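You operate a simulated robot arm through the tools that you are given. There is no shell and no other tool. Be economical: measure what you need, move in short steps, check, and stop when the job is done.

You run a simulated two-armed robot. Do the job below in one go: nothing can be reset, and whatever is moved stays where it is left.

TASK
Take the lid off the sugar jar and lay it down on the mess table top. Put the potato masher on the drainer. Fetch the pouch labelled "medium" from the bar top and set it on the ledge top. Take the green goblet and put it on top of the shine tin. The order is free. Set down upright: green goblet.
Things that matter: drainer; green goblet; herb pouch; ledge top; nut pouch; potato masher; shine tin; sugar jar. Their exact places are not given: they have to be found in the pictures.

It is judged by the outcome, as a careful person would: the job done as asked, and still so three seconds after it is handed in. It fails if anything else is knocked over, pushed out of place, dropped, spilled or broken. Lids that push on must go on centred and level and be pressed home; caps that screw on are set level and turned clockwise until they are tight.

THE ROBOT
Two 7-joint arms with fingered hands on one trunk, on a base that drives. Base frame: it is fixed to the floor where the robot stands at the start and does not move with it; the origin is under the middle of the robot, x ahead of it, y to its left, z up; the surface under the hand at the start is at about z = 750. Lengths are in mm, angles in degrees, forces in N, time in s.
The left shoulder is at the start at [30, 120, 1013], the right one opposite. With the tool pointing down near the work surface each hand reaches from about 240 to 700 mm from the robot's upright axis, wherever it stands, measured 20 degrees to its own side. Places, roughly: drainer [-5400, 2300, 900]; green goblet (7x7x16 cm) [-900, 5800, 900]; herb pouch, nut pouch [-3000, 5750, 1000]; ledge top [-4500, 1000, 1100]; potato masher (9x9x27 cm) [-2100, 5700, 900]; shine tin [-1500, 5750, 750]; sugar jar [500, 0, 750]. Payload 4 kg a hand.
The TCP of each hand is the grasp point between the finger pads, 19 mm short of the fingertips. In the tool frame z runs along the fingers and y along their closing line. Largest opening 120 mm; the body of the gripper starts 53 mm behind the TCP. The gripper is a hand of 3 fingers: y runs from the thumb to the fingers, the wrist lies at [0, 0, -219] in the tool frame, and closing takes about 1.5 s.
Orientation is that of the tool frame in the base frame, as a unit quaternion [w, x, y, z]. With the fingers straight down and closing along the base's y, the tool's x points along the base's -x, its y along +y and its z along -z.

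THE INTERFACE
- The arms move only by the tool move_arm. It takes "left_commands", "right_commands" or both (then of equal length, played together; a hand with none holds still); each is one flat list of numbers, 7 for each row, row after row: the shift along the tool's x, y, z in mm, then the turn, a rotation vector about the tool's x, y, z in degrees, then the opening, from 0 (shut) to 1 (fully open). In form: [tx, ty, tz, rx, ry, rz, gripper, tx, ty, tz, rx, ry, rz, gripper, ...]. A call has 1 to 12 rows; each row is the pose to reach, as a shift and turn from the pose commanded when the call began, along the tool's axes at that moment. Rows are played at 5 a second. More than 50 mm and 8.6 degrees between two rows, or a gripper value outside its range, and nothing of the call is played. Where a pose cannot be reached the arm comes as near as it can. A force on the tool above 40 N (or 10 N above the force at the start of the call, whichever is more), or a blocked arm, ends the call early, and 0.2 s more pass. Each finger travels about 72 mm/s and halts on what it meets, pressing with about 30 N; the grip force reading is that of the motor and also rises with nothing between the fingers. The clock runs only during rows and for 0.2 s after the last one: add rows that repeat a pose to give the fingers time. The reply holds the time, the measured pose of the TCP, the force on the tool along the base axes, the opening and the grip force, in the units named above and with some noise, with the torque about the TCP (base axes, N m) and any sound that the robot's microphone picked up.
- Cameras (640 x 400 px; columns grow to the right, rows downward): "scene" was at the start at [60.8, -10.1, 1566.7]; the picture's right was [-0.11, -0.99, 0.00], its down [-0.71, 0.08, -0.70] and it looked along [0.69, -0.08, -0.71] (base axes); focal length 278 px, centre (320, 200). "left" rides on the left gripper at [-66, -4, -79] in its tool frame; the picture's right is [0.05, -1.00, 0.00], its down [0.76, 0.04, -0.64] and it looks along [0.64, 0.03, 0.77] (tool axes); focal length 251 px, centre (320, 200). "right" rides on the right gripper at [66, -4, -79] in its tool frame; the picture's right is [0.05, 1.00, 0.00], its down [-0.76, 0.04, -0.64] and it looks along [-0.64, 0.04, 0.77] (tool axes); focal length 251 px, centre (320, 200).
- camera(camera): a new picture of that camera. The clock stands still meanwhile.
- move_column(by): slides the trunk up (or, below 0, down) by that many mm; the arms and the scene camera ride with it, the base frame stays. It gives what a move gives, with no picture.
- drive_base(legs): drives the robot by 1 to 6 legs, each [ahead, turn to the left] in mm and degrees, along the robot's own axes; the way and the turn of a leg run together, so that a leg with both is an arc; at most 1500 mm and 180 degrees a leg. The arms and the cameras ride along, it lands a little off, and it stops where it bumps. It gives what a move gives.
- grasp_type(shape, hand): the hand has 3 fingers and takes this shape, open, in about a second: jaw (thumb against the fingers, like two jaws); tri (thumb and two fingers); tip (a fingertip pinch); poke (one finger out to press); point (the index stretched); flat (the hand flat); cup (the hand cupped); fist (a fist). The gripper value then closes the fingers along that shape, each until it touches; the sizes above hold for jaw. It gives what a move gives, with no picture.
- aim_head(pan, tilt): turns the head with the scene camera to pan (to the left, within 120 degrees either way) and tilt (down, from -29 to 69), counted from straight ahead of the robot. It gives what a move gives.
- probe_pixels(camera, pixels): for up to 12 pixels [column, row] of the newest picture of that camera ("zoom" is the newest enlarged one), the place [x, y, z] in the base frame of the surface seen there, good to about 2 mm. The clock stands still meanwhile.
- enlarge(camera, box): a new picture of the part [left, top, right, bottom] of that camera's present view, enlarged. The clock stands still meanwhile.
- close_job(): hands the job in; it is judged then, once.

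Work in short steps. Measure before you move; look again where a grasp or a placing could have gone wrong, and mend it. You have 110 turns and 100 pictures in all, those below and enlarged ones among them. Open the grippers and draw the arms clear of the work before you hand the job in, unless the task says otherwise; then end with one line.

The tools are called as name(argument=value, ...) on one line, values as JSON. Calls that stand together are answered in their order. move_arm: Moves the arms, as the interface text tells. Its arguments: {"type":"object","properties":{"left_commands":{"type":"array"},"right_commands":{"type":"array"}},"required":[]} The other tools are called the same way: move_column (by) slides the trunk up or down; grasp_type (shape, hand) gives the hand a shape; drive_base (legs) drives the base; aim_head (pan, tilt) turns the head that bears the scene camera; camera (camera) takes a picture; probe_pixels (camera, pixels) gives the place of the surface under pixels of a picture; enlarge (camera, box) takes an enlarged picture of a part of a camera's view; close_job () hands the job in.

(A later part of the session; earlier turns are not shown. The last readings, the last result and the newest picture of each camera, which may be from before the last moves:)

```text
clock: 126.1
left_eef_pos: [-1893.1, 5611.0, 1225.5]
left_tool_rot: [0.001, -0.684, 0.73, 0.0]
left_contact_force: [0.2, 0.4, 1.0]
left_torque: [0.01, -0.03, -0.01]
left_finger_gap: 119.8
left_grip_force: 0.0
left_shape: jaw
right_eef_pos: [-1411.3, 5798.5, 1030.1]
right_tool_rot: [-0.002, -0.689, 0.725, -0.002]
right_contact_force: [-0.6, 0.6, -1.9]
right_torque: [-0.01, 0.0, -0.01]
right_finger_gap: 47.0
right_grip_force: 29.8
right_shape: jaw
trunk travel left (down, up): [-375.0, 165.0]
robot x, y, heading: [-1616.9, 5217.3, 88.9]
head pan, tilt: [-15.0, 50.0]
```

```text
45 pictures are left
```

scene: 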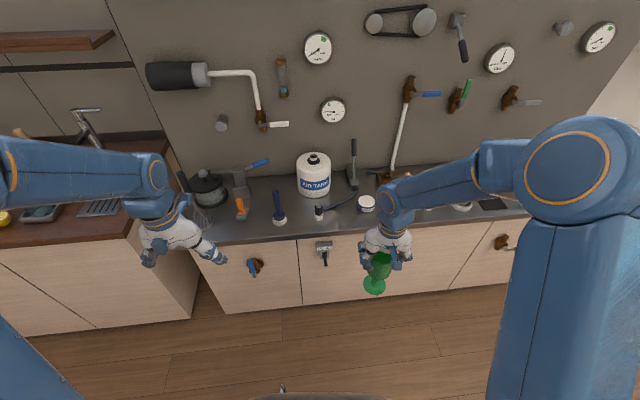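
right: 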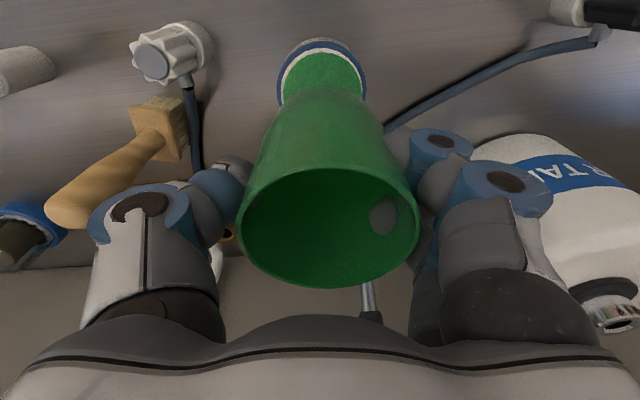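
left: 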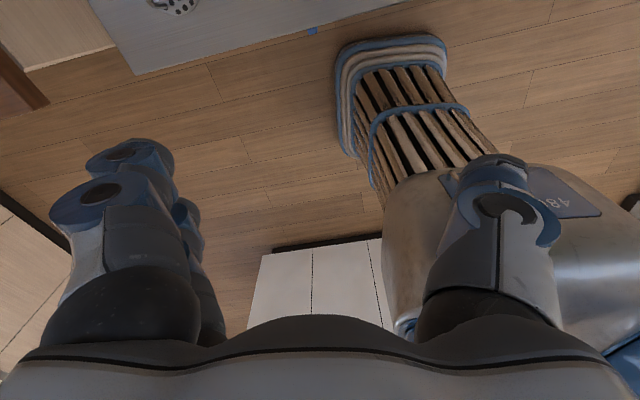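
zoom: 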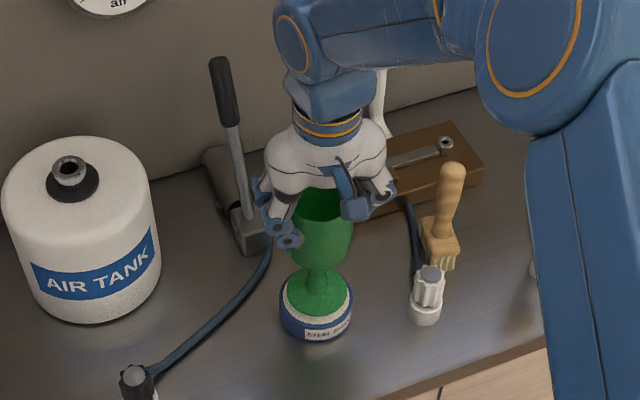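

The goblet foot is well centred over the tin. I lower in small steps until contact.

move_arm(right_commands=[0, 0, 4, 0, 0, 0, 0.25, 0, 0, 8, 0, 0, 0, 0.25, 0, 0, 10, 0, 0, 0, 0.25, 0, 0, 12, 0, 0, 0, 0.25, 0, 0, 13, 0, 0, 0, 0.25, 0, 0, 14, 0, 0, 0, 0.25])

enlarge(camera="scene", box=[290, 180, 370, 250])

```text
clock: 127.5
left_eef_pos: [-1892.7, 5610.0, 1225.8]
left_tool_rot: [0.0, -0.684, 0.73, 0.001]
left_contact_force: [-0.7, 0.3, -0.8]
left_torque: [0.01, 0.02, 0.01]
left_finger_gap: 120.1
left_grip_force: 0.1
left_shape: jaw
right_eef_pos: [-1411.4, 5797.3, 1017.4]
right_tool_rot: [-0.002, -0.688, 0.725, -0.002]
right_contact_force: [0.5, 0.1, -2.3]
right_torque: [-0.01, -0.01, -0.04]
right_finger_gap: 46.9
right_grip_force: 30.0
right_shape: jaw
trunk travel left (down, up): [-375.0, 165.0]
robot x, y, heading: [-1619.1, 5219.7, 89.1]
head pan, tilt: [-15.0, 50.0]
```

```text
5.71 times, centred on (330, 215) of scene
```

zoom: 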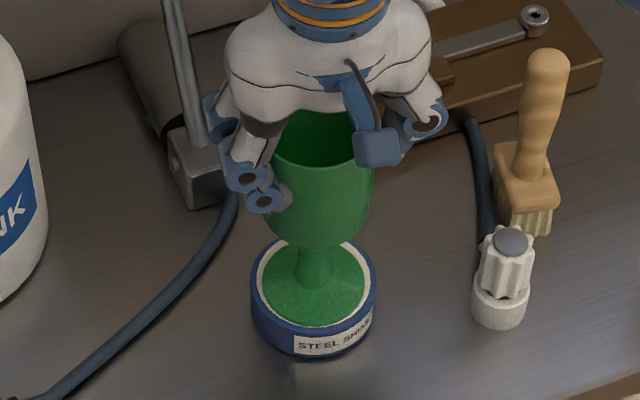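

Still carrying the weight (−2.3 N); a few mm remain. I continue in 1–1.5 mm steps with a 2 mm forward correction.

move_arm(right_commands=[-2, 0, 1, 0, 0, 0, 0.25, -2, 0, 2, 0, 0, 0, 0.25, -2, 0, 3, 0, 0, 0, 0.25, -2, 0, 4, 0, 0, 0, 0.25])

```text
clock: 128.5
left_eef_pos: [-1893.2, 5607.2, 1226.3]
left_tool_rot: [0.001, -0.683, 0.73, 0.001]
left_contact_force: [-0.4, 0.4, -0.8]
left_torque: [-0.01, -0.01, 0.02]
left_finger_gap: 120.0
left_grip_force: 0.0
left_shape: jaw
right_eef_pos: [-1411.6, 5799.3, 1016.4]
right_tool_rot: [-0.001, -0.688, 0.725, 0.0]
right_contact_force: [2.8, -5.0, 17.8]
right_torque: [0.05, -0.03, -0.02]
right_finger_gap: 47.3
right_grip_force: 30.1
right_shape: jaw
trunk travel left (down, up): [-375.0, 165.0]
robot x, y, heading: [-1619.6, 5219.9, 88.9]
head pan, tilt: [-15.0, 50.0]
```

Contact (18 N). I ease up slightly, open slowly, then rise straight up.

move_arm(right_commands=[-2, 0, -2, 0, 0, 0, 0.3, -2, 0, -2, 0, 0, 0, 0.45, -2, 0, -2, 0, 0, 0, 0.6, -2, 0, -2, 0, 0, 0, 0.8, -2, 0, -2, 0, 0, 0, 1, -2, 0, -2, 0, 0, 0, 1, -2, 0, -30, 0, 0, 0, 1, -2, 0, -65, 0, 0, 0, 1, -2, 0, -105, 0, 0, 0, 1, -2, 0, -150, 0, 0, 0, 1])

enlarge(camera="scene", box=[270, 160, 390, 250])

```text
clock: 130.7
left_eef_pos: [-1893.0, 5609.2, 1224.8]
left_tool_rot: [0.001, -0.684, 0.73, 0.002]
left_contact_force: [0.1, -0.5, -0.3]
left_torque: [0.02, -0.01, 0.03]
left_finger_gap: 119.9
left_grip_force: 0.0
left_shape: jaw
right_eef_pos: [-1410.0, 5799.9, 1162.8]
right_tool_rot: [-0.002, -0.689, 0.725, -0.002]
right_contact_force: [-1.1, 0.3, 0.3]
right_torque: [0.03, 0.0, -0.05]
right_finger_gap: 119.9
right_grip_force: 0.1
right_shape: jaw
trunk travel left (down, up): [-375.0, 165.0]
robot x, y, heading: [-1615.6, 5217.0, 89.0]
head pan, tilt: [-15.0, 50.0]
```

```text
4.44 times, centred on (330, 205) of scene
```

zoom: 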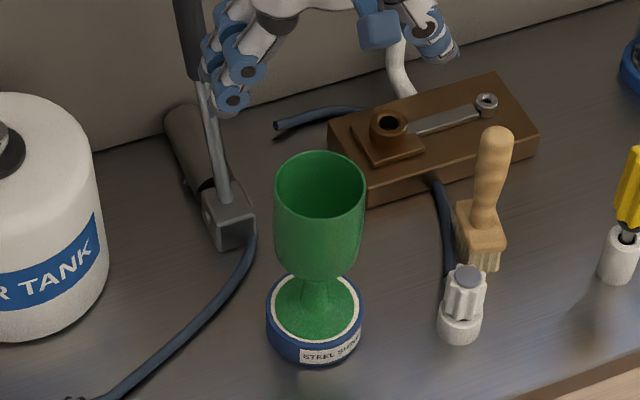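

The goblet stands centred on the tin. I retract the right hand and then drive back and shift left toward the masher.

move_arm(right_commands=[45, 0, -5, 0, 0, 0, 1, 90, 0, -10, 0, 0, 0, 1, 135, 0, -20, 0, 0, 0, 1, 180, 0, -30, 0, 0, 0, 1, 200, 0, -30, 0, 0, 0, 1])

drive_base(legs=[[-350, 0], [0, 37], [400, 0], [0, -37]])

aim_head(pan=15, tilt=45)

camera(camera="scene")

```text
clock: 131.9
left_eef_pos: [-1892.0, 5609.8, 1226.3]
left_tool_rot: [0.0, -0.684, 0.729, 0.0]
left_contact_force: [0.7, 0.2, 0.1]
left_torque: [0.02, 0.02, 0.01]
left_finger_gap: 119.8
left_grip_force: 0.1
left_shape: jaw
right_eef_pos: [-1420.4, 5604.7, 1193.3]
right_tool_rot: [-0.002, -0.689, 0.725, -0.002]
right_contact_force: [-0.1, 0.3, 0.4]
right_torque: [-0.02, 0.0, 0.01]
right_finger_gap: 120.1
right_grip_force: 0.0
right_shape: jaw
trunk travel left (down, up): [-375.0, 165.0]
robot x, y, heading: [-1619.6, 5216.3, 89.0]
head pan, tilt: [-15.0, 50.0]
```

```text
clock: 136.1
left_eef_pos: [-2077.2, 5020.2, 1224.3]
left_tool_rot: [0.0, 0.876, -0.482, 0.001]
left_contact_force: [-0.5, 0.6, -0.1]
left_torque: [-0.03, 0.01, -0.02]
left_finger_gap: 119.9
left_grip_force: 0.0
left_shape: jaw
right_eef_pos: [-1695.5, 5293.8, 1192.4]
right_tool_rot: [0.002, 0.88, -0.475, 0.003]
right_contact_force: [-0.3, 1.6, 1.2]
right_torque: [-0.01, -0.03, 0.01]
right_finger_gap: 119.9
right_grip_force: 0.0
right_shape: jaw
trunk travel left (down, up): [-375.0, 165.0]
robot x, y, heading: [-1589.5, 4889.5, 126.3]
head pan, tilt: [-15.0, 50.0]
stopped in leg 2: the robot was blocked; the commanded pose is now the measured one
```

```text
clock: 137.0
left_eef_pos: [-2077.0, 5019.3, 1226.0]
left_tool_rot: [-0.001, 0.877, -0.481, -0.001]
left_contact_force: [0.3, 0.2, 0.3]
left_torque: [0.0, 0.01, -0.02]
left_finger_gap: 119.8
left_grip_force: 0.0
left_shape: jaw
right_eef_pos: [-1693.3, 5293.9, 1192.6]
right_tool_rot: [0.001, 0.88, -0.475, 0.002]
right_contact_force: [-0.8, 0.2, 0.4]
right_torque: [0.03, -0.02, 0.01]
right_finger_gap: 119.8
right_grip_force: 0.0
right_shape: jaw
trunk travel left (down, up): [-375.0, 165.0]
robot x, y, heading: [-1588.3, 4890.6, 126.2]
head pan, tilt: [15.0, 45.0]
```

```text
42 pictures are left
```

scene: 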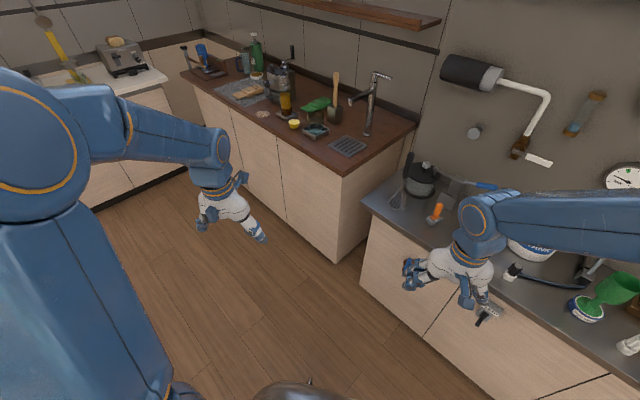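

The goblet still stands (its lean here is only perspective). I drive on 400 mm at this heading and turn back to face the counter.

drive_base(legs=[[380, 0], [0, -34]])

camera(camera="scene")

```text
clock: 141.0
left_eef_pos: [-2143.2, 5574.2, 1225.5]
left_tool_rot: [0.0, -0.698, 0.716, 0.0]
left_contact_force: [0.1, -0.1, 0.7]
left_torque: [0.0, 0.04, 0.0]
left_finger_gap: 119.9
left_grip_force: 0.0
left_shape: jaw
right_eef_pos: [-1673.0, 5588.5, 1192.7]
right_tool_rot: [-0.002, -0.704, 0.71, -0.002]
right_contact_force: [-0.7, 0.6, -0.1]
right_torque: [-0.03, 0.03, -0.01]
right_finger_gap: 119.9
right_grip_force: 0.2
right_shape: jaw
trunk travel left (down, up): [-375.0, 165.0]
robot x, y, heading: [-1851.4, 5190.4, 93.3]
head pan, tilt: [15.0, 45.0]
```

```text
41 pictures are left
```

scene: 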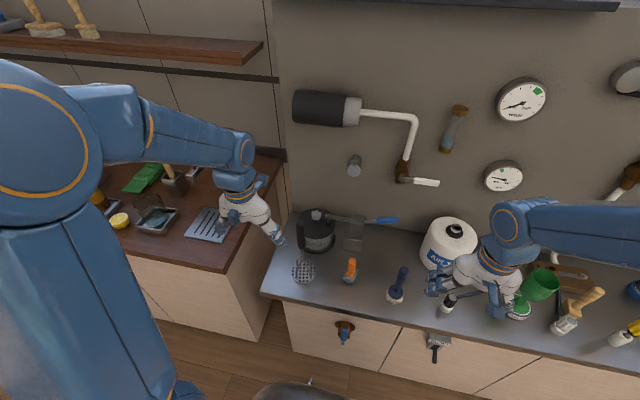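

Masher head at about (303,270), its handle rising in front of the pot. I enlarge and probe.

enlarge(camera="scene", box=[260, 195, 360, 295])

```text
4.00 times, centred on (310, 245) of scene
```

zoom: 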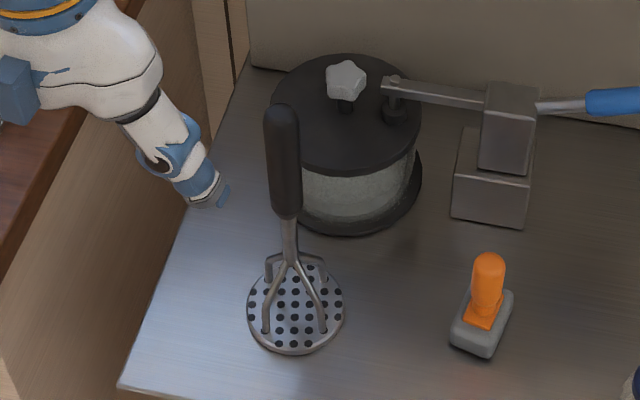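

probe_pixels(camera="zoom", pixels=[[282, 110], [284, 140], [285, 170], [286, 200], [290, 245], [248, 310], [342, 305], [295, 350], [270, 170], [298, 170], [345, 75], [350, 150]])

```text
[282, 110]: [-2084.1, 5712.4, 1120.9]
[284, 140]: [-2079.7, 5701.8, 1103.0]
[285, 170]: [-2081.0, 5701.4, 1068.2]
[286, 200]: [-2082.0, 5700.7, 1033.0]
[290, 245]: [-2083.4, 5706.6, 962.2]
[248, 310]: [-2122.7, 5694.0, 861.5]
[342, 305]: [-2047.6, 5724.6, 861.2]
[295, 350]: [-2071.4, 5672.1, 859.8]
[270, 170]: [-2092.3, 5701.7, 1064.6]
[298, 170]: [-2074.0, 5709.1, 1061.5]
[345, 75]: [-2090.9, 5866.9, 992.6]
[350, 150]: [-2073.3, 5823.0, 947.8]
```

Masher axis at (-2083,5712), handle z 1015–1121, Ø≈22. I set the left hand to tri and hover above the handle.

grasp_type(hand="left", shape="tri")

move_arm(left_commands=[-28, -11, 0, 0, 0, 0, 0.9, -56, -22, 0, 0, 0, 0, 0.8, -84, -33, 0, 0, 0, 0, 0.7, -112, -45, 15, 0, 0, 0, 0.6, -139, -56, 40, 0, 0, 0, 0.6, -139, -56, 55, 0, 0, 0, 0.6, -139, -56, 55, 0, 0, 0, 0.6])

camera(camera="left")

```text
clock: 141.9
left_eef_pos: [-2145.9, 5571.9, 1226.7]
left_tool_rot: [0.001, -0.699, 0.715, 0.0]
left_contact_force: [-0.5, 0.4, 0.0]
left_torque: [-0.01, -0.02, 0.03]
left_finger_gap: 119.9
left_grip_force: 0.2
left_shape: tri
right_eef_pos: [-1676.3, 5586.6, 1193.0]
right_tool_rot: [-0.001, -0.704, 0.71, -0.001]
right_contact_force: [-1.0, 0.8, -0.4]
right_torque: [0.01, -0.03, 0.0]
right_finger_gap: 120.0
right_grip_force: 0.0
right_shape: jaw
trunk travel left (down, up): [-375.0, 165.0]
robot x, y, heading: [-1853.6, 5187.2, 93.4]
head pan, tilt: [15.0, 45.0]
```

```text
clock: 143.5
left_eef_pos: [-2085.6, 5710.0, 1171.9]
left_tool_rot: [0.0, -0.698, 0.716, 0.001]
left_contact_force: [-0.3, -0.4, 0.0]
left_torque: [0.01, -0.01, 0.03]
left_finger_gap: 72.6
left_grip_force: 0.1
left_shape: tri
right_eef_pos: [-1675.2, 5587.1, 1192.2]
right_tool_rot: [-0.002, -0.704, 0.71, -0.002]
right_contact_force: [-0.9, 0.9, -0.8]
right_torque: [0.02, -0.01, 0.01]
right_finger_gap: 120.1
right_grip_force: 0.0
right_shape: jaw
trunk travel left (down, up): [-375.0, 165.0]
robot x, y, heading: [-1849.4, 5192.3, 93.0]
head pan, tilt: [15.0, 45.0]
```

```text
39 pictures are left
```

left: 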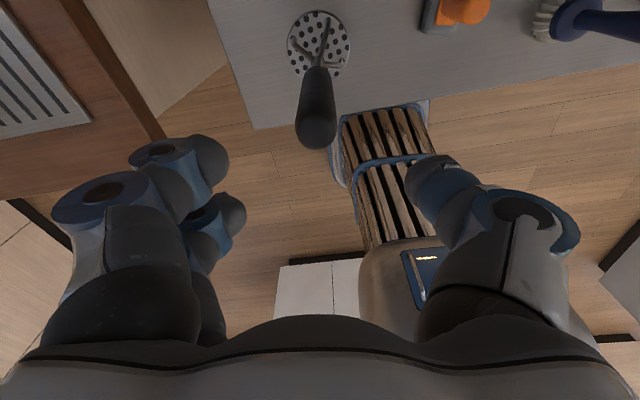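

probe_pixels(camera="left", pixels=[[316, 132], [298, 132], [335, 132], [316, 147], [318, 100], [318, 40]])

```text
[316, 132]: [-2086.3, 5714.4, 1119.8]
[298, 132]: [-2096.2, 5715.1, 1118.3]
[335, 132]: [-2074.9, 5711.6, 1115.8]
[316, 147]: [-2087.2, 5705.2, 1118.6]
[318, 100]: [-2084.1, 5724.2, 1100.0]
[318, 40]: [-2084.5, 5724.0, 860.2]
```

Aligned within 3 mm. I descend 93 mm around the handle and close.

move_arm(left_commands=[-3, 0, 30, 0, 0, 0, 0.6, -3, 0, 60, 0, 0, 0, 0.6, -3, 0, 93, 0, 0, 0, 0.6, -3, 0, 93, 0, 0, 0, 0.4, -3, 0, 93, 0, 0, 0, 0.3, -3, 0, 93, 0, 0, 0, 0.2, -3, 0, 93, 0, 0, 0, 0.1, -3, 0, 93, 0, 0, 0, 0, -3, 0, 93, 0, 0, 0, 0, -3, 0, 93, 0, 0, 0, 0])

camera(camera="left")

```text
clock: 145.7
left_eef_pos: [-2083.8, 5713.2, 1078.2]
left_tool_rot: [0.002, -0.698, 0.716, 0.0]
left_contact_force: [-0.4, 0.5, -0.2]
left_torque: [-0.02, 0.09, -0.04]
left_finger_gap: 5.7
left_grip_force: 30.2
left_shape: tri
right_eef_pos: [-1674.2, 5588.8, 1193.2]
right_tool_rot: [-0.002, -0.704, 0.71, -0.001]
right_contact_force: [0.9, -0.5, -0.5]
right_torque: [0.02, 0.03, -0.01]
right_finger_gap: 120.0
right_grip_force: 0.0
right_shape: jaw
trunk travel left (down, up): [-375.0, 165.0]
robot x, y, heading: [-1851.6, 5189.0, 93.1]
head pan, tilt: [15.0, 45.0]
```

```text
38 pictures are left
```

left: 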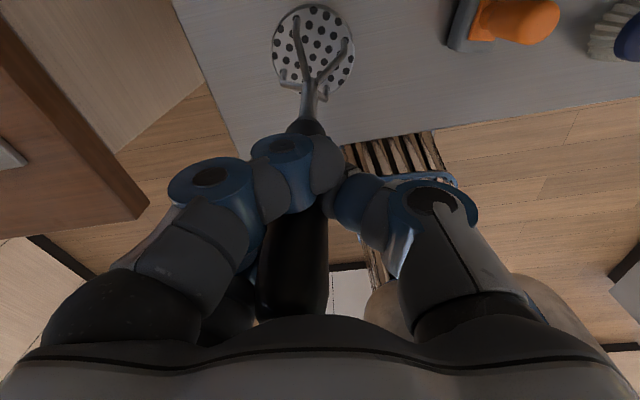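

The fingers hug the handle at 30 N. I lift 60 mm and check.

move_arm(left_commands=[0, 0, -10, 0, 0, 0, 0, 0, 0, -30, 0, 0, 0, 0, 0, 0, -60, 0, 0, 0, 0, 0, 0, -90, 0, 0, 0, 0, 0, 0, -90, 0, 0, 0, 0])

camera(camera="scene")

```text
clock: 146.9
left_eef_pos: [-2085.0, 5712.0, 1167.5]
left_tool_rot: [0.002, -0.699, 0.715, 0.0]
left_contact_force: [0.0, 0.0, -2.0]
left_torque: [-0.02, 0.03, 0.04]
left_finger_gap: 5.5
left_grip_force: 29.7
left_shape: tri
right_eef_pos: [-1674.3, 5587.4, 1193.3]
right_tool_rot: [-0.002, -0.704, 0.71, -0.002]
right_contact_force: [0.1, 0.1, -0.5]
right_torque: [0.02, 0.02, 0.02]
right_finger_gap: 119.9
right_grip_force: 0.0
right_shape: jaw
trunk travel left (down, up): [-375.0, 165.0]
robot x, y, heading: [-1844.9, 5193.8, 93.3]
head pan, tilt: [15.0, 45.0]
```

```text
37 pictures are left
```

scene: 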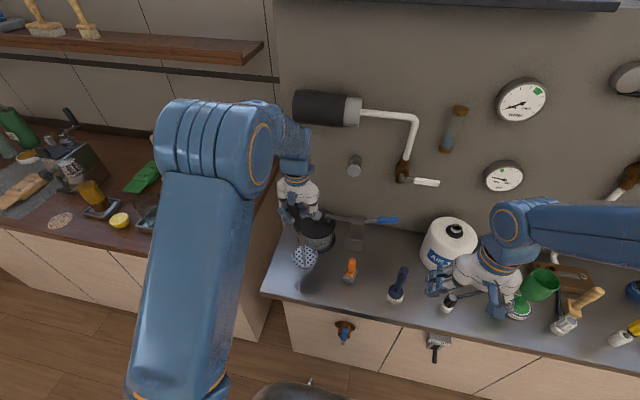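

Masher lifted cleanly (−2 N). I draw it in, and begin the drive left: back off and turn in chunks of ≤33°.

move_arm(left_commands=[40, 0, -5, 0, 0, 0, 0, 80, 0, -15, 0, 0, 0, 0, 120, 0, -25, 0, 0, 0, 0, 150, 0, -30, 0, 0, 0, 0, 150, 0, -30, 0, 0, 0, 0])

drive_base(legs=[[-320, 0], [0, 33]])

drive_base(legs=[[0, 33]])

drive_base(legs=[[0, 24], [400, 0]])

aim_head(pan=-50, tilt=35)

camera(camera="scene")

```text
clock: 148.1
left_eef_pos: [-2087.7, 5561.7, 1196.6]
left_tool_rot: [0.0, -0.698, 0.716, -0.001]
left_contact_force: [-0.9, 0.8, -1.9]
left_torque: [0.02, 0.02, -0.01]
left_finger_gap: 5.5
left_grip_force: 29.9
left_shape: tri
right_eef_pos: [-1674.3, 5589.2, 1193.0]
right_tool_rot: [-0.002, -0.704, 0.71, -0.002]
right_contact_force: [-0.3, -0.4, 0.7]
right_torque: [-0.01, 0.0, 0.04]
right_finger_gap: 120.1
right_grip_force: 0.1
right_shape: jaw
trunk travel left (down, up): [-375.0, 165.0]
robot x, y, heading: [-1849.8, 5191.2, 93.5]
head pan, tilt: [15.0, 45.0]
```

```text
clock: 151.8
left_eef_pos: [-2230.6, 5048.3, 1198.8]
left_tool_rot: [0.0, 0.875, -0.484, -0.001]
left_contact_force: [0.3, -0.6, -2.2]
left_torque: [0.02, 0.02, -0.01]
left_finger_gap: 5.2
left_grip_force: 30.0
left_shape: tri
right_eef_pos: [-1900.2, 5298.9, 1194.5]
right_tool_rot: [0.001, 0.878, -0.478, 0.002]
right_contact_force: [0.2, -0.5, 0.8]
right_torque: [-0.01, 0.04, -0.01]
right_finger_gap: 120.0
right_grip_force: 0.0
right_shape: jaw
trunk travel left (down, up): [-375.0, 165.0]
robot x, y, heading: [-1803.8, 4894.3, 127.1]
head pan, tilt: [15.0, 45.0]
```

```text
clock: 153.8
left_eef_pos: [-2245.7, 4787.2, 1198.3]
left_tool_rot: [0.0, 0.977, -0.213, -0.001]
left_contact_force: [0.4, 0.5, -2.3]
left_torque: [0.1, -0.01, -0.03]
left_finger_gap: 5.3
left_grip_force: 30.6
left_shape: tri
right_eef_pos: [-2108.4, 5176.8, 1194.5]
right_tool_rot: [0.0, 0.979, -0.206, 0.003]
right_contact_force: [0.9, 0.7, 0.5]
right_torque: [0.01, 0.0, -0.02]
right_finger_gap: 119.9
right_grip_force: 0.1
right_shape: jaw
trunk travel left (down, up): [-375.0, 165.0]
robot x, y, heading: [-1788.4, 4931.4, 160.2]
head pan, tilt: [15.0, 45.0]
```

```text
clock: 157.6
left_eef_pos: [-2541.3, 4581.4, 1198.6]
left_tool_rot: [0.0, 1.0, -0.003, -0.001]
left_contact_force: [0.1, -0.4, -2.2]
left_torque: [0.04, 0.05, -0.01]
left_finger_gap: 5.0
left_grip_force: 30.4
left_shape: tri
right_eef_pos: [-2574.8, 4995.7, 1193.9]
right_tool_rot: [-0.002, 1.0, 0.004, 0.001]
right_contact_force: [-0.6, 0.2, -0.7]
right_torque: [0.0, -0.02, -0.02]
right_finger_gap: 120.0
right_grip_force: 0.1
right_shape: jaw
trunk travel left (down, up): [-375.0, 165.0]
robot x, y, heading: [-2181.9, 4905.1, -175.8]
head pan, tilt: [15.0, 45.0]
```

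```text
clock: 158.9
left_eef_pos: [-2543.0, 4583.9, 1198.4]
left_tool_rot: [-0.002, 1.0, -0.003, -0.001]
left_contact_force: [-0.5, -0.6, -1.6]
left_torque: [0.03, 0.03, -0.02]
left_finger_gap: 4.9
left_grip_force: 29.8
left_shape: tri
right_eef_pos: [-2576.1, 4996.1, 1193.1]
right_tool_rot: [0.0, 1.0, 0.003, 0.002]
right_contact_force: [-0.4, 0.2, -0.6]
right_torque: [0.02, -0.01, 0.02]
right_finger_gap: 120.0
right_grip_force: 0.1
right_shape: jaw
trunk travel left (down, up): [-375.0, 165.0]
robot x, y, heading: [-2182.7, 4906.2, -175.6]
head pan, tilt: [-50.0, 35.0]
```

```text
36 pictures are left
```

scene: 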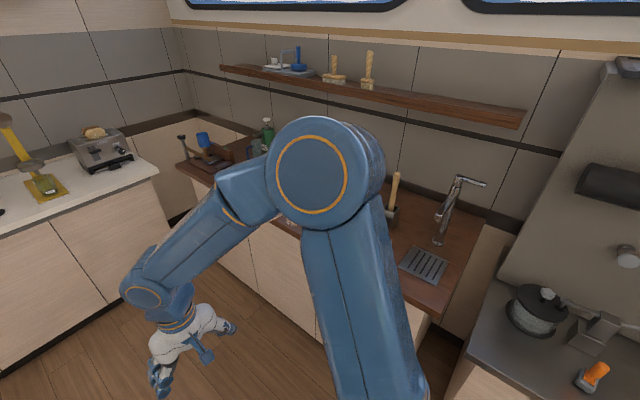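

The bar is hidden by my arm. I drive on ~850 mm and turn to face it.

drive_base(legs=[[830, 0], [0, -30]])

drive_base(legs=[[0, -32]])

drive_base(legs=[[0, -32]])

aim_head(pan=0, tilt=35)

camera(camera="scene")

```text
clock: 164.8
left_eef_pos: [-3484.1, 4734.0, 1196.2]
left_tool_rot: [-0.002, 0.967, -0.254, -0.001]
left_contact_force: [-0.1, 0.2, -1.8]
left_torque: [0.03, 0.0, 0.01]
left_finger_gap: 5.0
left_grip_force: 29.9
left_shape: tri
right_eef_pos: [-3312.0, 5114.0, 1194.2]
right_tool_rot: [0.0, 0.969, -0.248, 0.003]
right_contact_force: [0.3, -0.4, -0.6]
right_torque: [-0.02, 0.02, 0.0]
right_finger_gap: 120.2
right_grip_force: 0.1
right_shape: jaw
trunk travel left (down, up): [-375.0, 165.0]
robot x, y, heading: [-3025.9, 4811.7, 155.0]
head pan, tilt: [-50.0, 35.0]
```

```text
clock: 166.8
left_eef_pos: [-3457.6, 4988.7, 1198.0]
left_tool_rot: [-0.003, 0.86, -0.51, 0.0]
left_contact_force: [-0.9, -0.4, -1.8]
left_torque: [0.0, -0.03, 0.02]
left_finger_gap: 5.1
left_grip_force: 29.7
left_shape: tri
right_eef_pos: [-3112.7, 5218.8, 1194.4]
right_tool_rot: [0.0, 0.863, -0.504, 0.002]
right_contact_force: [-0.7, -0.3, 0.5]
right_torque: [0.01, -0.03, 0.0]
right_finger_gap: 120.2
right_grip_force: 0.1
right_shape: jaw
trunk travel left (down, up): [-375.0, 165.0]
robot x, y, heading: [-3058.8, 4796.3, 122.9]
head pan, tilt: [-50.0, 35.0]
```

```text
clock: 168.7
left_eef_pos: [-3295.6, 5166.5, 1197.3]
left_tool_rot: [0.002, -0.689, 0.725, -0.001]
left_contact_force: [-0.3, 0.6, -1.4]
left_torque: [0.04, -0.03, -0.01]
left_finger_gap: 5.2
left_grip_force: 30.1
left_shape: tri
right_eef_pos: [-2882.7, 5182.5, 1194.7]
right_tool_rot: [-0.001, -0.694, 0.72, -0.002]
right_contact_force: [0.4, 0.4, -0.6]
right_torque: [0.04, -0.01, 0.0]
right_finger_gap: 119.8
right_grip_force: 0.0
right_shape: jaw
trunk travel left (down, up): [-375.0, 165.0]
robot x, y, heading: [-3093.5, 4790.0, 91.5]
head pan, tilt: [-50.0, 35.0]
```

```text
clock: 169.9
left_eef_pos: [-3293.6, 5168.5, 1199.5]
left_tool_rot: [0.001, -0.689, 0.725, 0.0]
left_contact_force: [0.6, -0.4, -2.4]
left_torque: [-0.01, -0.06, -0.02]
left_finger_gap: 4.9
left_grip_force: 29.9
left_shape: tri
right_eef_pos: [-2879.5, 5183.9, 1193.4]
right_tool_rot: [-0.002, -0.694, 0.72, -0.002]
right_contact_force: [-0.6, 0.4, -0.3]
right_torque: [0.02, 0.02, 0.0]
right_finger_gap: 120.0
right_grip_force: 0.2
right_shape: jaw
trunk travel left (down, up): [-375.0, 165.0]
robot x, y, heading: [-3093.5, 4791.0, 92.1]
head pan, tilt: [0.0, 35.0]
```

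```text
35 pictures are left
```

scene: 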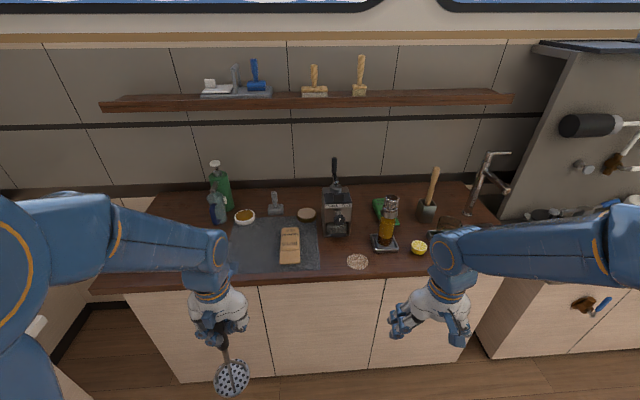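

enlarge(camera="scene", box=[200, 150, 440, 290])

```text
2.67 times, centred on (320, 220) of scene
```

zoom: 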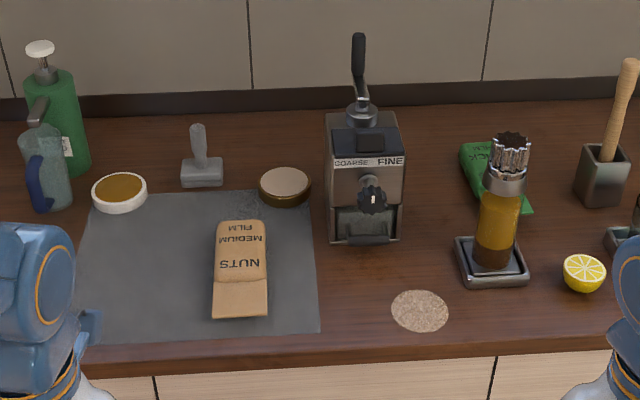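

The brown NUTS pouch reads "MEDIUM FILM" (upside down). I check the green pouch's label to be sure.

enlarge(camera="scene", box=[360, 190, 410, 235])

enlarge(camera="scene", box=[265, 220, 320, 275])

probe_pixels(camera="scene", pixels=[[289, 231], [290, 245], [290, 257], [280, 245], [300, 245], [280, 263], [300, 263], [283, 229], [297, 229], [310, 258], [335, 225], [274, 210]])

```text
8.89 times, centred on (385, 212) of scene
```

zoom: 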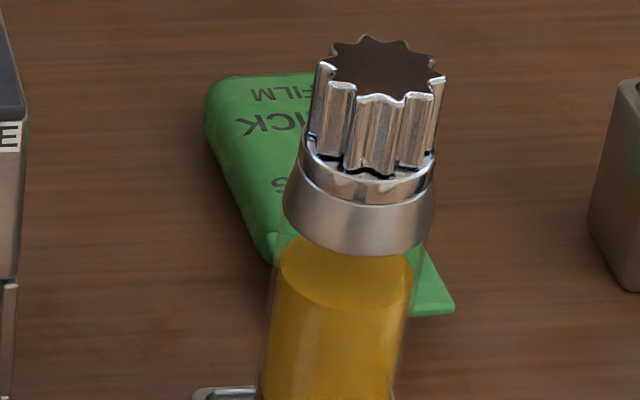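

```text
7.27 times, centred on (292, 248) of scene
```

zoom: 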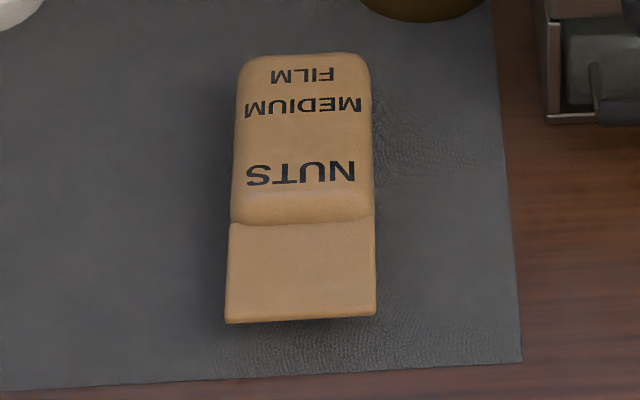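

```text
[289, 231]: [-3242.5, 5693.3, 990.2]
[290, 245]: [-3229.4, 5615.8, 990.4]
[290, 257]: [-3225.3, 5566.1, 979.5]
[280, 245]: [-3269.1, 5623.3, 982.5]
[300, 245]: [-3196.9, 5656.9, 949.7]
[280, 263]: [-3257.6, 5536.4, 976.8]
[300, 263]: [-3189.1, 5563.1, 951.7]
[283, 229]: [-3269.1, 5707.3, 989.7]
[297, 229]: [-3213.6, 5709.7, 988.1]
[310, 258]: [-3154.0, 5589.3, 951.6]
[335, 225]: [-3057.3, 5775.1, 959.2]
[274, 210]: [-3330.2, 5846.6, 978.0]
```

The green one is "THICK"; the nuts pouch is "MEDIUM", at ≈(-3240,5660), ~62 wide, z 951–990. I raise the masher well clear, then drive closer.

move_arm(left_commands=[15, 0, -35, 0, 0, 0, 0, 30, 0, -70, 0, 0, 0, 0, 45, 0, -105, 0, 0, 0, 0, 50, 0, -130, 0, 0, 0, 0, 50, 0, -130, 0, 0, 0, 0])

drive_base(legs=[[0, 33], [350, 0], [0, -33]])

aim_head(pan=0, tilt=50)

camera(camera="scene")

```text
clock: 171.1
left_eef_pos: [-3299.2, 5118.7, 1326.5]
left_tool_rot: [0.001, -0.688, 0.725, -0.001]
left_contact_force: [-0.3, -0.4, -2.1]
left_torque: [0.01, -0.03, 0.0]
left_finger_gap: 4.8
left_grip_force: 30.0
left_shape: tri
right_eef_pos: [-2880.8, 5183.9, 1193.8]
right_tool_rot: [-0.002, -0.694, 0.72, -0.001]
right_contact_force: [0.3, 1.0, -0.9]
right_torque: [0.0, -0.02, -0.01]
right_finger_gap: 120.3
right_grip_force: 0.1
right_shape: jaw
trunk travel left (down, up): [-375.0, 165.0]
robot x, y, heading: [-3092.4, 4790.8, 92.1]
head pan, tilt: [0.0, 35.0]
```

```text
clock: 176.5
left_eef_pos: [-3501.1, 5406.6, 1326.6]
left_tool_rot: [0.001, -0.692, 0.722, -0.001]
left_contact_force: [-0.9, -0.2, -2.4]
left_torque: [-0.01, -0.06, 0.0]
left_finger_gap: 4.5
left_grip_force: 30.2
left_shape: tri
right_eef_pos: [-3083.5, 5475.4, 1193.8]
right_tool_rot: [-0.001, -0.698, 0.717, -0.001]
right_contact_force: [0.5, -0.2, -0.5]
right_torque: [-0.02, 0.03, -0.02]
right_finger_gap: 119.9
right_grip_force: 0.0
right_shape: jaw
trunk travel left (down, up): [-375.0, 165.0]
robot x, y, heading: [-3304.8, 5077.6, 92.6]
head pan, tilt: [0.0, 35.0]
```

```text
clock: 177.3
left_eef_pos: [-3503.0, 5406.1, 1326.9]
left_tool_rot: [0.001, -0.692, 0.722, -0.001]
left_contact_force: [0.1, -0.4, -2.5]
left_torque: [-0.01, -0.08, 0.0]
left_finger_gap: 4.8
left_grip_force: 30.0
left_shape: tri
right_eef_pos: [-3084.9, 5475.8, 1192.9]
right_tool_rot: [-0.003, -0.697, 0.717, -0.002]
right_contact_force: [-0.6, -0.8, 0.3]
right_torque: [0.0, 0.02, -0.02]
right_finger_gap: 120.0
right_grip_force: 0.2
right_shape: jaw
trunk travel left (down, up): [-375.0, 165.0]
robot x, y, heading: [-3303.1, 5081.1, 92.5]
head pan, tilt: [0.0, 50.0]
```

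```text
31 pictures are left
```

scene: 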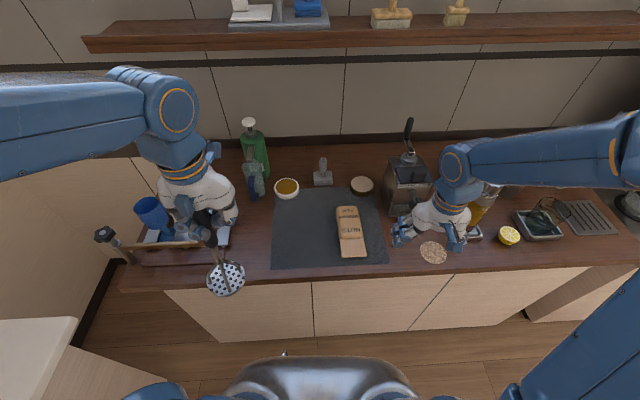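

Pouch at (350,230). I probe its outline.

probe_pixels(camera="scene", pixels=[[348, 210], [338, 212], [358, 211], [350, 222], [338, 224], [362, 224], [351, 236], [339, 238], [364, 237], [352, 250], [343, 255], [365, 254]])

```text
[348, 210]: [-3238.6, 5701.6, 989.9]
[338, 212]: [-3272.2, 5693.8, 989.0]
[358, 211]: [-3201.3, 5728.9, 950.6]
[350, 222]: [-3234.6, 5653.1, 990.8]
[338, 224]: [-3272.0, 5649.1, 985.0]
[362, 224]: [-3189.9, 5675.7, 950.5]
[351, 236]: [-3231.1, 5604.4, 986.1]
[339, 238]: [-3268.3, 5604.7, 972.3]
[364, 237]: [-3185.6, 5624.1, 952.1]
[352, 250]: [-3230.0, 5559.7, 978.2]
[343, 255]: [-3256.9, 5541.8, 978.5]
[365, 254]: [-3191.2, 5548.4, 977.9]
```

Pouch body is centred at ≈(-3237,5650), ~65 wide, yawed ~6°. I go above it, align and look.

move_arm(right_commands=[-28, 26, 10, 0, 0, -2, 1, -56, 52, 30, 0, 0, -4, 1, -84, 78, 50, 0, 0, -6, 1, -112, 104, 70, 0, 0, -7, 1, -140, 130, 95, 0, 0, -7, 1, -170, 157, 125, 0, 0, -7, 1, -170, 157, 125, 0, 0, -7, 1])

camera(camera="right")

```text
refused: row 6 steps farther than a row can; nothing moved
```

```text
30 pictures are left
```

right: 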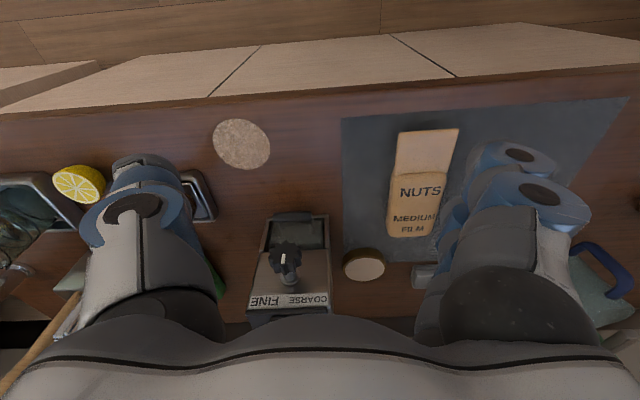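

Row 6 was too long; I resend with smaller steps.

move_arm(right_commands=[-25, 23, 10, 0, 0, -2, 1, -50, 46, 25, 0, 0, -4, 1, -75, 69, 45, 0, 0, -6, 1, -100, 92, 65, 0, 0, -7, 1, -125, 115, 85, 0, 0, -7, 1, -150, 138, 105, 0, 0, -7, 1, -170, 157, 125, 0, 0, -7, 1, -170, 157, 125, 0, 0, -7, 1])

camera(camera="right")

```text
clock: 179.1
left_eef_pos: [-3501.7, 5405.9, 1327.0]
left_tool_rot: [0.001, -0.693, 0.721, -0.001]
left_contact_force: [-0.1, -0.2, -1.6]
left_torque: [0.01, -0.06, 0.01]
left_finger_gap: 4.5
left_grip_force: 30.2
left_shape: tri
right_eef_pos: [-3238.7, 5648.7, 1067.6]
right_tool_rot: [0.001, 0.739, -0.673, 0.001]
right_contact_force: [0.1, 0.1, -0.1]
right_torque: [-0.01, 0.01, 0.01]
right_finger_gap: 120.1
right_grip_force: 0.0
right_shape: jaw
trunk travel left (down, up): [-375.0, 165.0]
robot x, y, heading: [-3307.7, 5079.3, 92.7]
head pan, tilt: [0.0, 50.0]
```

```text
29 pictures are left
```

right: 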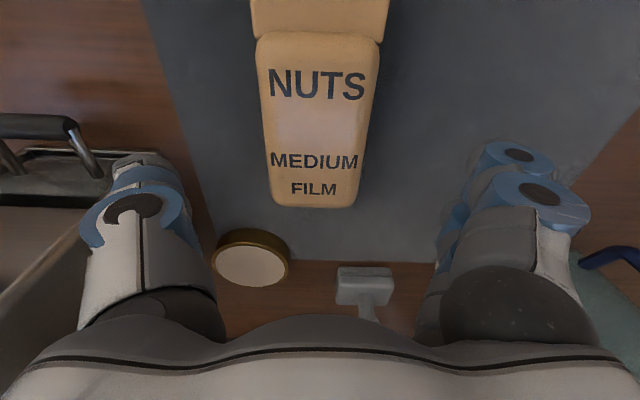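

Aligned well. The grinder is near the thumb side; I probe the clearance before descending.

probe_pixels(camera="right", pixels=[[70, 125], [100, 170], [205, 210], [110, 155], [258, 120], [370, 120], [315, 205], [315, 35], [250, 262]])

```text
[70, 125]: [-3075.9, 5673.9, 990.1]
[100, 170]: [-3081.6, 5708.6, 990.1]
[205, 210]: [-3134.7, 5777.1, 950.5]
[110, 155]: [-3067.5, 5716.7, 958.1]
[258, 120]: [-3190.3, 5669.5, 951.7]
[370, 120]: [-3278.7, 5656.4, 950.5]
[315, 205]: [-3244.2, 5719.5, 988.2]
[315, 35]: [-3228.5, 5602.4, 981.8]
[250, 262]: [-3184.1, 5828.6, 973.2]
```

Clearance is fine (grinder ≥160 mm away). I descend to z≈974 and close.

move_arm(right_commands=[0, 0, 30, 0, 0, 0, 1, 0, 0, 60, 0, 0, 0, 1, 0, 0, 85, 0, 0, 0, 1, 0, 0, 93, 0, 0, 0, 1, 0, 0, 93, 0, 0, 0, 0.7, 0, 0, 93, 0, 0, 0, 0.5, 0, 0, 93, 0, 0, 0, 0.35, 0, 0, 93, 0, 0, 0, 0.25, 0, 0, 93, 0, 0, 0, 0.25, 0, 0, 93, 0, 0, 0, 0.25])

camera(camera="right")

```text
clock: 181.3
left_eef_pos: [-3502.2, 5406.8, 1325.7]
left_tool_rot: [0.001, -0.692, 0.721, -0.001]
left_contact_force: [0.4, -0.3, -1.2]
left_torque: [0.01, -0.06, 0.0]
left_finger_gap: 4.9
left_grip_force: 29.6
left_shape: tri
right_eef_pos: [-3237.2, 5649.0, 974.9]
right_tool_rot: [0.001, 0.74, -0.672, 0.002]
right_contact_force: [0.2, 0.3, -0.4]
right_torque: [0.01, 0.0, -0.01]
right_finger_gap: 68.4
right_grip_force: 30.3
right_shape: jaw
trunk travel left (down, up): [-375.0, 165.0]
robot x, y, heading: [-3306.9, 5080.9, 92.6]
head pan, tilt: [0.0, 50.0]
```

```text
28 pictures are left
```

right: 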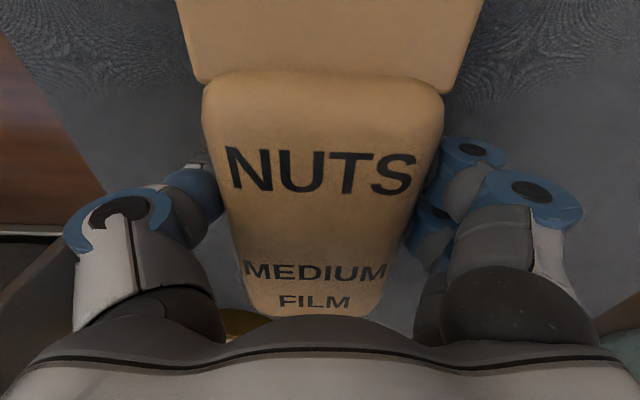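

Good grip (68 mm, 30 N). I lift straight up and draw in.

move_arm(right_commands=[0, 0, -15, 0, 0, 0, 0.25, 0, 0, -45, 0, 0, 0, 0.25, 0, 0, -85, 0, 0, 0, 0.25, 0, 0, -130, 0, 0, 0, 0.25, 0, 0, -170, 0, 0, 0, 0.25, 40, -20, -190, 0, 0, 0, 0.25, 80, -40, -200, 0, 0, 0, 0.25, 120, -60, -200, 0, 0, 0, 0.25, 160, -80, -200, 0, 0, 0, 0.25, 200, -100, -200, 0, 0, 0, 0.25, 220, -110, -200, 0, 0, 0, 0.25])

drive_base(legs=[[-400, 0], [0, 34]])

drive_base(legs=[[0, 34]])

aim_head(pan=40, tilt=20)

camera(camera="scene")

```text
clock: 183.7
left_eef_pos: [-3502.3, 5405.9, 1326.8]
left_tool_rot: [0.001, -0.692, 0.721, -0.001]
left_contact_force: [0.8, -1.3, -2.5]
left_torque: [0.0, -0.04, 0.02]
left_finger_gap: 4.5
left_grip_force: 30.0
left_shape: tri
right_eef_pos: [-3106.8, 5443.9, 1177.1]
right_tool_rot: [0.001, 0.739, -0.673, 0.001]
right_contact_force: [0.0, -0.3, -2.7]
right_torque: [-0.04, -0.02, -0.03]
right_finger_gap: 68.3
right_grip_force: 30.1
right_shape: jaw
trunk travel left (down, up): [-375.0, 165.0]
robot x, y, heading: [-3306.9, 5083.2, 92.4]
head pan, tilt: [0.0, 50.0]
```

```text
clock: 187.7
left_eef_pos: [-3629.2, 4850.1, 1326.6]
left_tool_rot: [-0.001, 0.87, -0.493, 0.0]
left_contact_force: [0.5, 0.5, -2.4]
left_torque: [0.08, 0.02, -0.02]
left_finger_gap: 4.7
left_grip_force: 29.6
left_shape: tri
right_eef_pos: [-3318.8, 5095.9, 1178.8]
right_tool_rot: [0.002, 0.901, -0.433, 0.001]
right_contact_force: [0.4, -0.4, -3.6]
right_torque: [-0.06, 0.01, 0.02]
right_finger_gap: 68.3
right_grip_force: 30.3
right_shape: jaw
trunk travel left (down, up): [-375.0, 165.0]
robot x, y, heading: [-3258.5, 4702.9, 125.8]
head pan, tilt: [0.0, 50.0]
```

```text
clock: 189.8
left_eef_pos: [-3648.2, 4619.1, 1328.0]
left_tool_rot: [-0.001, 0.976, -0.217, 0.0]
left_contact_force: [0.8, 0.1, -1.7]
left_torque: [0.04, 0.0, 0.0]
left_finger_gap: 4.5
left_grip_force: 30.0
left_shape: tri
right_eef_pos: [-3529.4, 4997.8, 1177.8]
right_tool_rot: [0.002, 0.989, -0.15, 0.002]
right_contact_force: [-0.5, -0.5, -2.8]
right_torque: [-0.03, -0.01, 0.02]
right_finger_gap: 68.1
right_grip_force: 30.5
right_shape: jaw
trunk travel left (down, up): [-375.0, 165.0]
robot x, y, heading: [-3250.1, 4737.9, 160.1]
head pan, tilt: [0.0, 50.0]
```

```text
clock: 190.8
left_eef_pos: [-3649.3, 4618.6, 1326.5]
left_tool_rot: [-0.001, 0.976, -0.218, 0.0]
left_contact_force: [0.3, -0.4, -2.0]
left_torque: [0.07, -0.04, -0.01]
left_finger_gap: 4.2
left_grip_force: 29.7
left_shape: tri
right_eef_pos: [-3530.7, 4996.8, 1177.5]
right_tool_rot: [0.001, 0.988, -0.152, 0.002]
right_contact_force: [0.4, 1.0, -2.7]
right_torque: [0.0, -0.06, -0.01]
right_finger_gap: 68.0
right_grip_force: 29.8
right_shape: jaw
trunk travel left (down, up): [-375.0, 165.0]
robot x, y, heading: [-3252.3, 4738.6, 160.1]
head pan, tilt: [40.0, 20.0]
```

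```text
27 pictures are left
```

scene: 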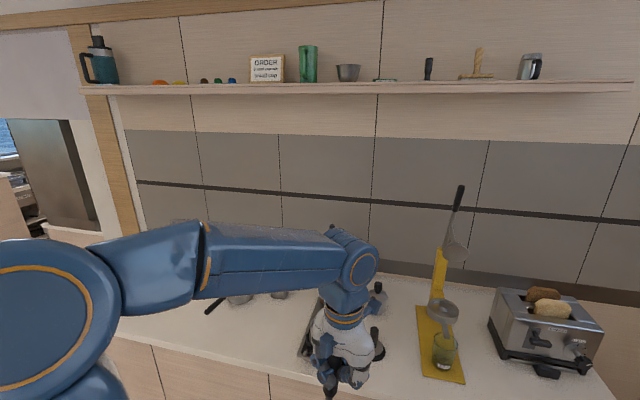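

The route to the drainer is down the gap at x≈-3400. I continue turning left in chunks until facing −y.

drive_base(legs=[[0, 34]])

drive_base(legs=[[0, 34]])

drive_base(legs=[[0, 34], [300, 0]])

aim_head(pan=-15, tilt=22)

camera(camera="scene")

```text
clock: 192.8
left_eef_pos: [-3513.8, 4417.3, 1326.9]
left_tool_rot: [-0.001, 0.997, 0.076, 0.001]
left_contact_force: [-0.5, -1.0, -2.6]
left_torque: [0.09, 0.02, 0.0]
left_finger_gap: 4.6
left_grip_force: 30.1
left_shape: tri
right_eef_pos: [-3623.9, 4798.3, 1176.6]
right_tool_rot: [-0.001, 0.99, 0.142, 0.003]
right_contact_force: [0.0, -0.7, -3.4]
right_torque: [0.01, -0.05, -0.01]
right_finger_gap: 68.1
right_grip_force: 29.8
right_shape: jaw
trunk travel left (down, up): [-375.0, 165.0]
robot x, y, heading: [-3255.3, 4775.5, -167.1]
head pan, tilt: [40.0, 20.0]
```

```text
clock: 194.9
left_eef_pos: [-3272.2, 4336.5, 1326.8]
left_tool_rot: [0.0, 0.933, 0.359, -0.001]
left_contact_force: [-0.3, 0.4, -2.4]
left_torque: [0.01, 0.08, 0.0]
left_finger_gap: 4.1
left_grip_force: 29.9
left_shape: tri
right_eef_pos: [-3575.5, 4594.0, 1177.4]
right_tool_rot: [-0.001, 0.907, 0.422, 0.002]
right_contact_force: [0.3, -0.2, -3.1]
right_torque: [0.03, -0.05, 0.01]
right_finger_gap: 67.9
right_grip_force: 30.0
right_shape: jaw
trunk travel left (down, up): [-375.0, 165.0]
robot x, y, heading: [-3275.3, 4795.3, -133.4]
head pan, tilt: [40.0, 20.0]
```

```text
clock: 198.5
left_eef_pos: [-3065.9, 4114.5, 1327.3]
left_tool_rot: [-0.001, 0.789, 0.614, -0.001]
left_contact_force: [-0.2, 0.0, -1.8]
left_torque: [-0.02, 0.1, -0.01]
left_finger_gap: 4.2
left_grip_force: 29.8
left_shape: tri
right_eef_pos: [-3460.8, 4158.9, 1177.9]
right_tool_rot: [-0.003, 0.745, 0.667, 0.001]
right_contact_force: [0.5, -1.0, -2.7]
right_torque: [0.07, 0.01, -0.04]
right_finger_gap: 67.7
right_grip_force: 29.8
right_shape: jaw
trunk travel left (down, up): [-375.0, 165.0]
robot x, y, heading: [-3346.9, 4497.9, -99.4]
head pan, tilt: [40.0, 20.0]
```

```text
clock: 199.8
left_eef_pos: [-3066.8, 4113.3, 1325.7]
left_tool_rot: [-0.002, 0.789, 0.615, -0.002]
left_contact_force: [0.1, -0.8, -3.1]
left_torque: [0.04, 0.07, -0.01]
left_finger_gap: 4.1
left_grip_force: 30.1
left_shape: tri
right_eef_pos: [-3462.4, 4157.2, 1177.8]
right_tool_rot: [-0.003, 0.745, 0.667, 0.002]
right_contact_force: [-0.7, 0.3, -3.5]
right_torque: [0.05, -0.02, -0.01]
right_finger_gap: 67.7
right_grip_force: 29.9
right_shape: jaw
trunk travel left (down, up): [-375.0, 165.0]
robot x, y, heading: [-3345.9, 4496.8, -99.4]
head pan, tilt: [-15.0, 22.0]
```

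```text
26 pictures are left
```

scene: 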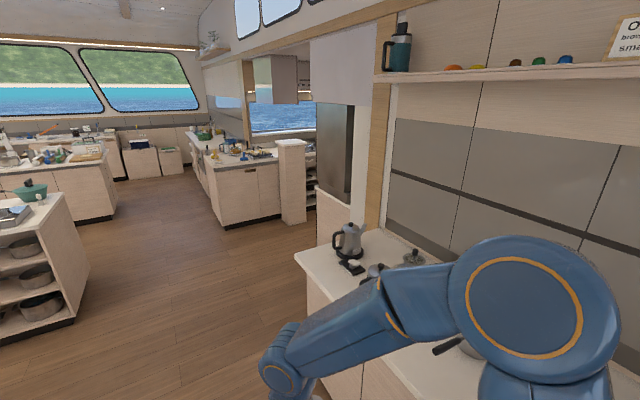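

I probe the features ahead: the post at (290,145), the island at (245,165), floor points.

probe_pixels(camera="scene", pixels=[[290, 143], [285, 222], [245, 165], [225, 225], [335, 150], [325, 230], [308, 160], [205, 150], [75, 320], [110, 215], [300, 250], [345, 90]])

enlarge(camera="scene", box=[180, 100, 370, 240])

```text
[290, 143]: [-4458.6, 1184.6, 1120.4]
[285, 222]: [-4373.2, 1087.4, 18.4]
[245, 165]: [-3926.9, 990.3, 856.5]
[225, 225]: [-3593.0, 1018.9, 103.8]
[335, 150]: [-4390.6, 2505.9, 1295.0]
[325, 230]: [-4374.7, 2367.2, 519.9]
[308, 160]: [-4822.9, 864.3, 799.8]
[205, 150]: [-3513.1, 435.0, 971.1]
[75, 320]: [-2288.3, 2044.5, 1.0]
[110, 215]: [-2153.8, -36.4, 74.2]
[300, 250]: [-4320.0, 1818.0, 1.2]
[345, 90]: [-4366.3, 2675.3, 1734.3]
```

```text
2.86 times, centred on (275, 170) of scene
```

zoom: 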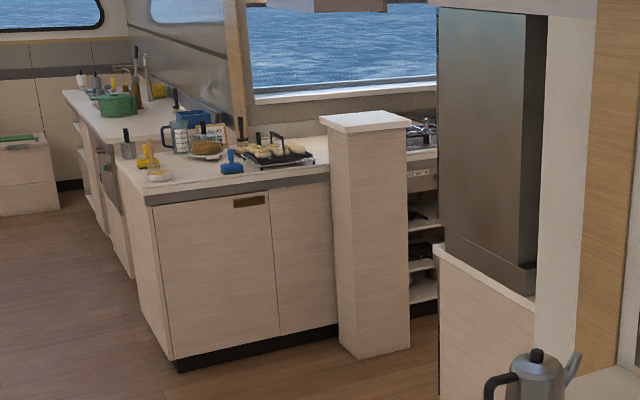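

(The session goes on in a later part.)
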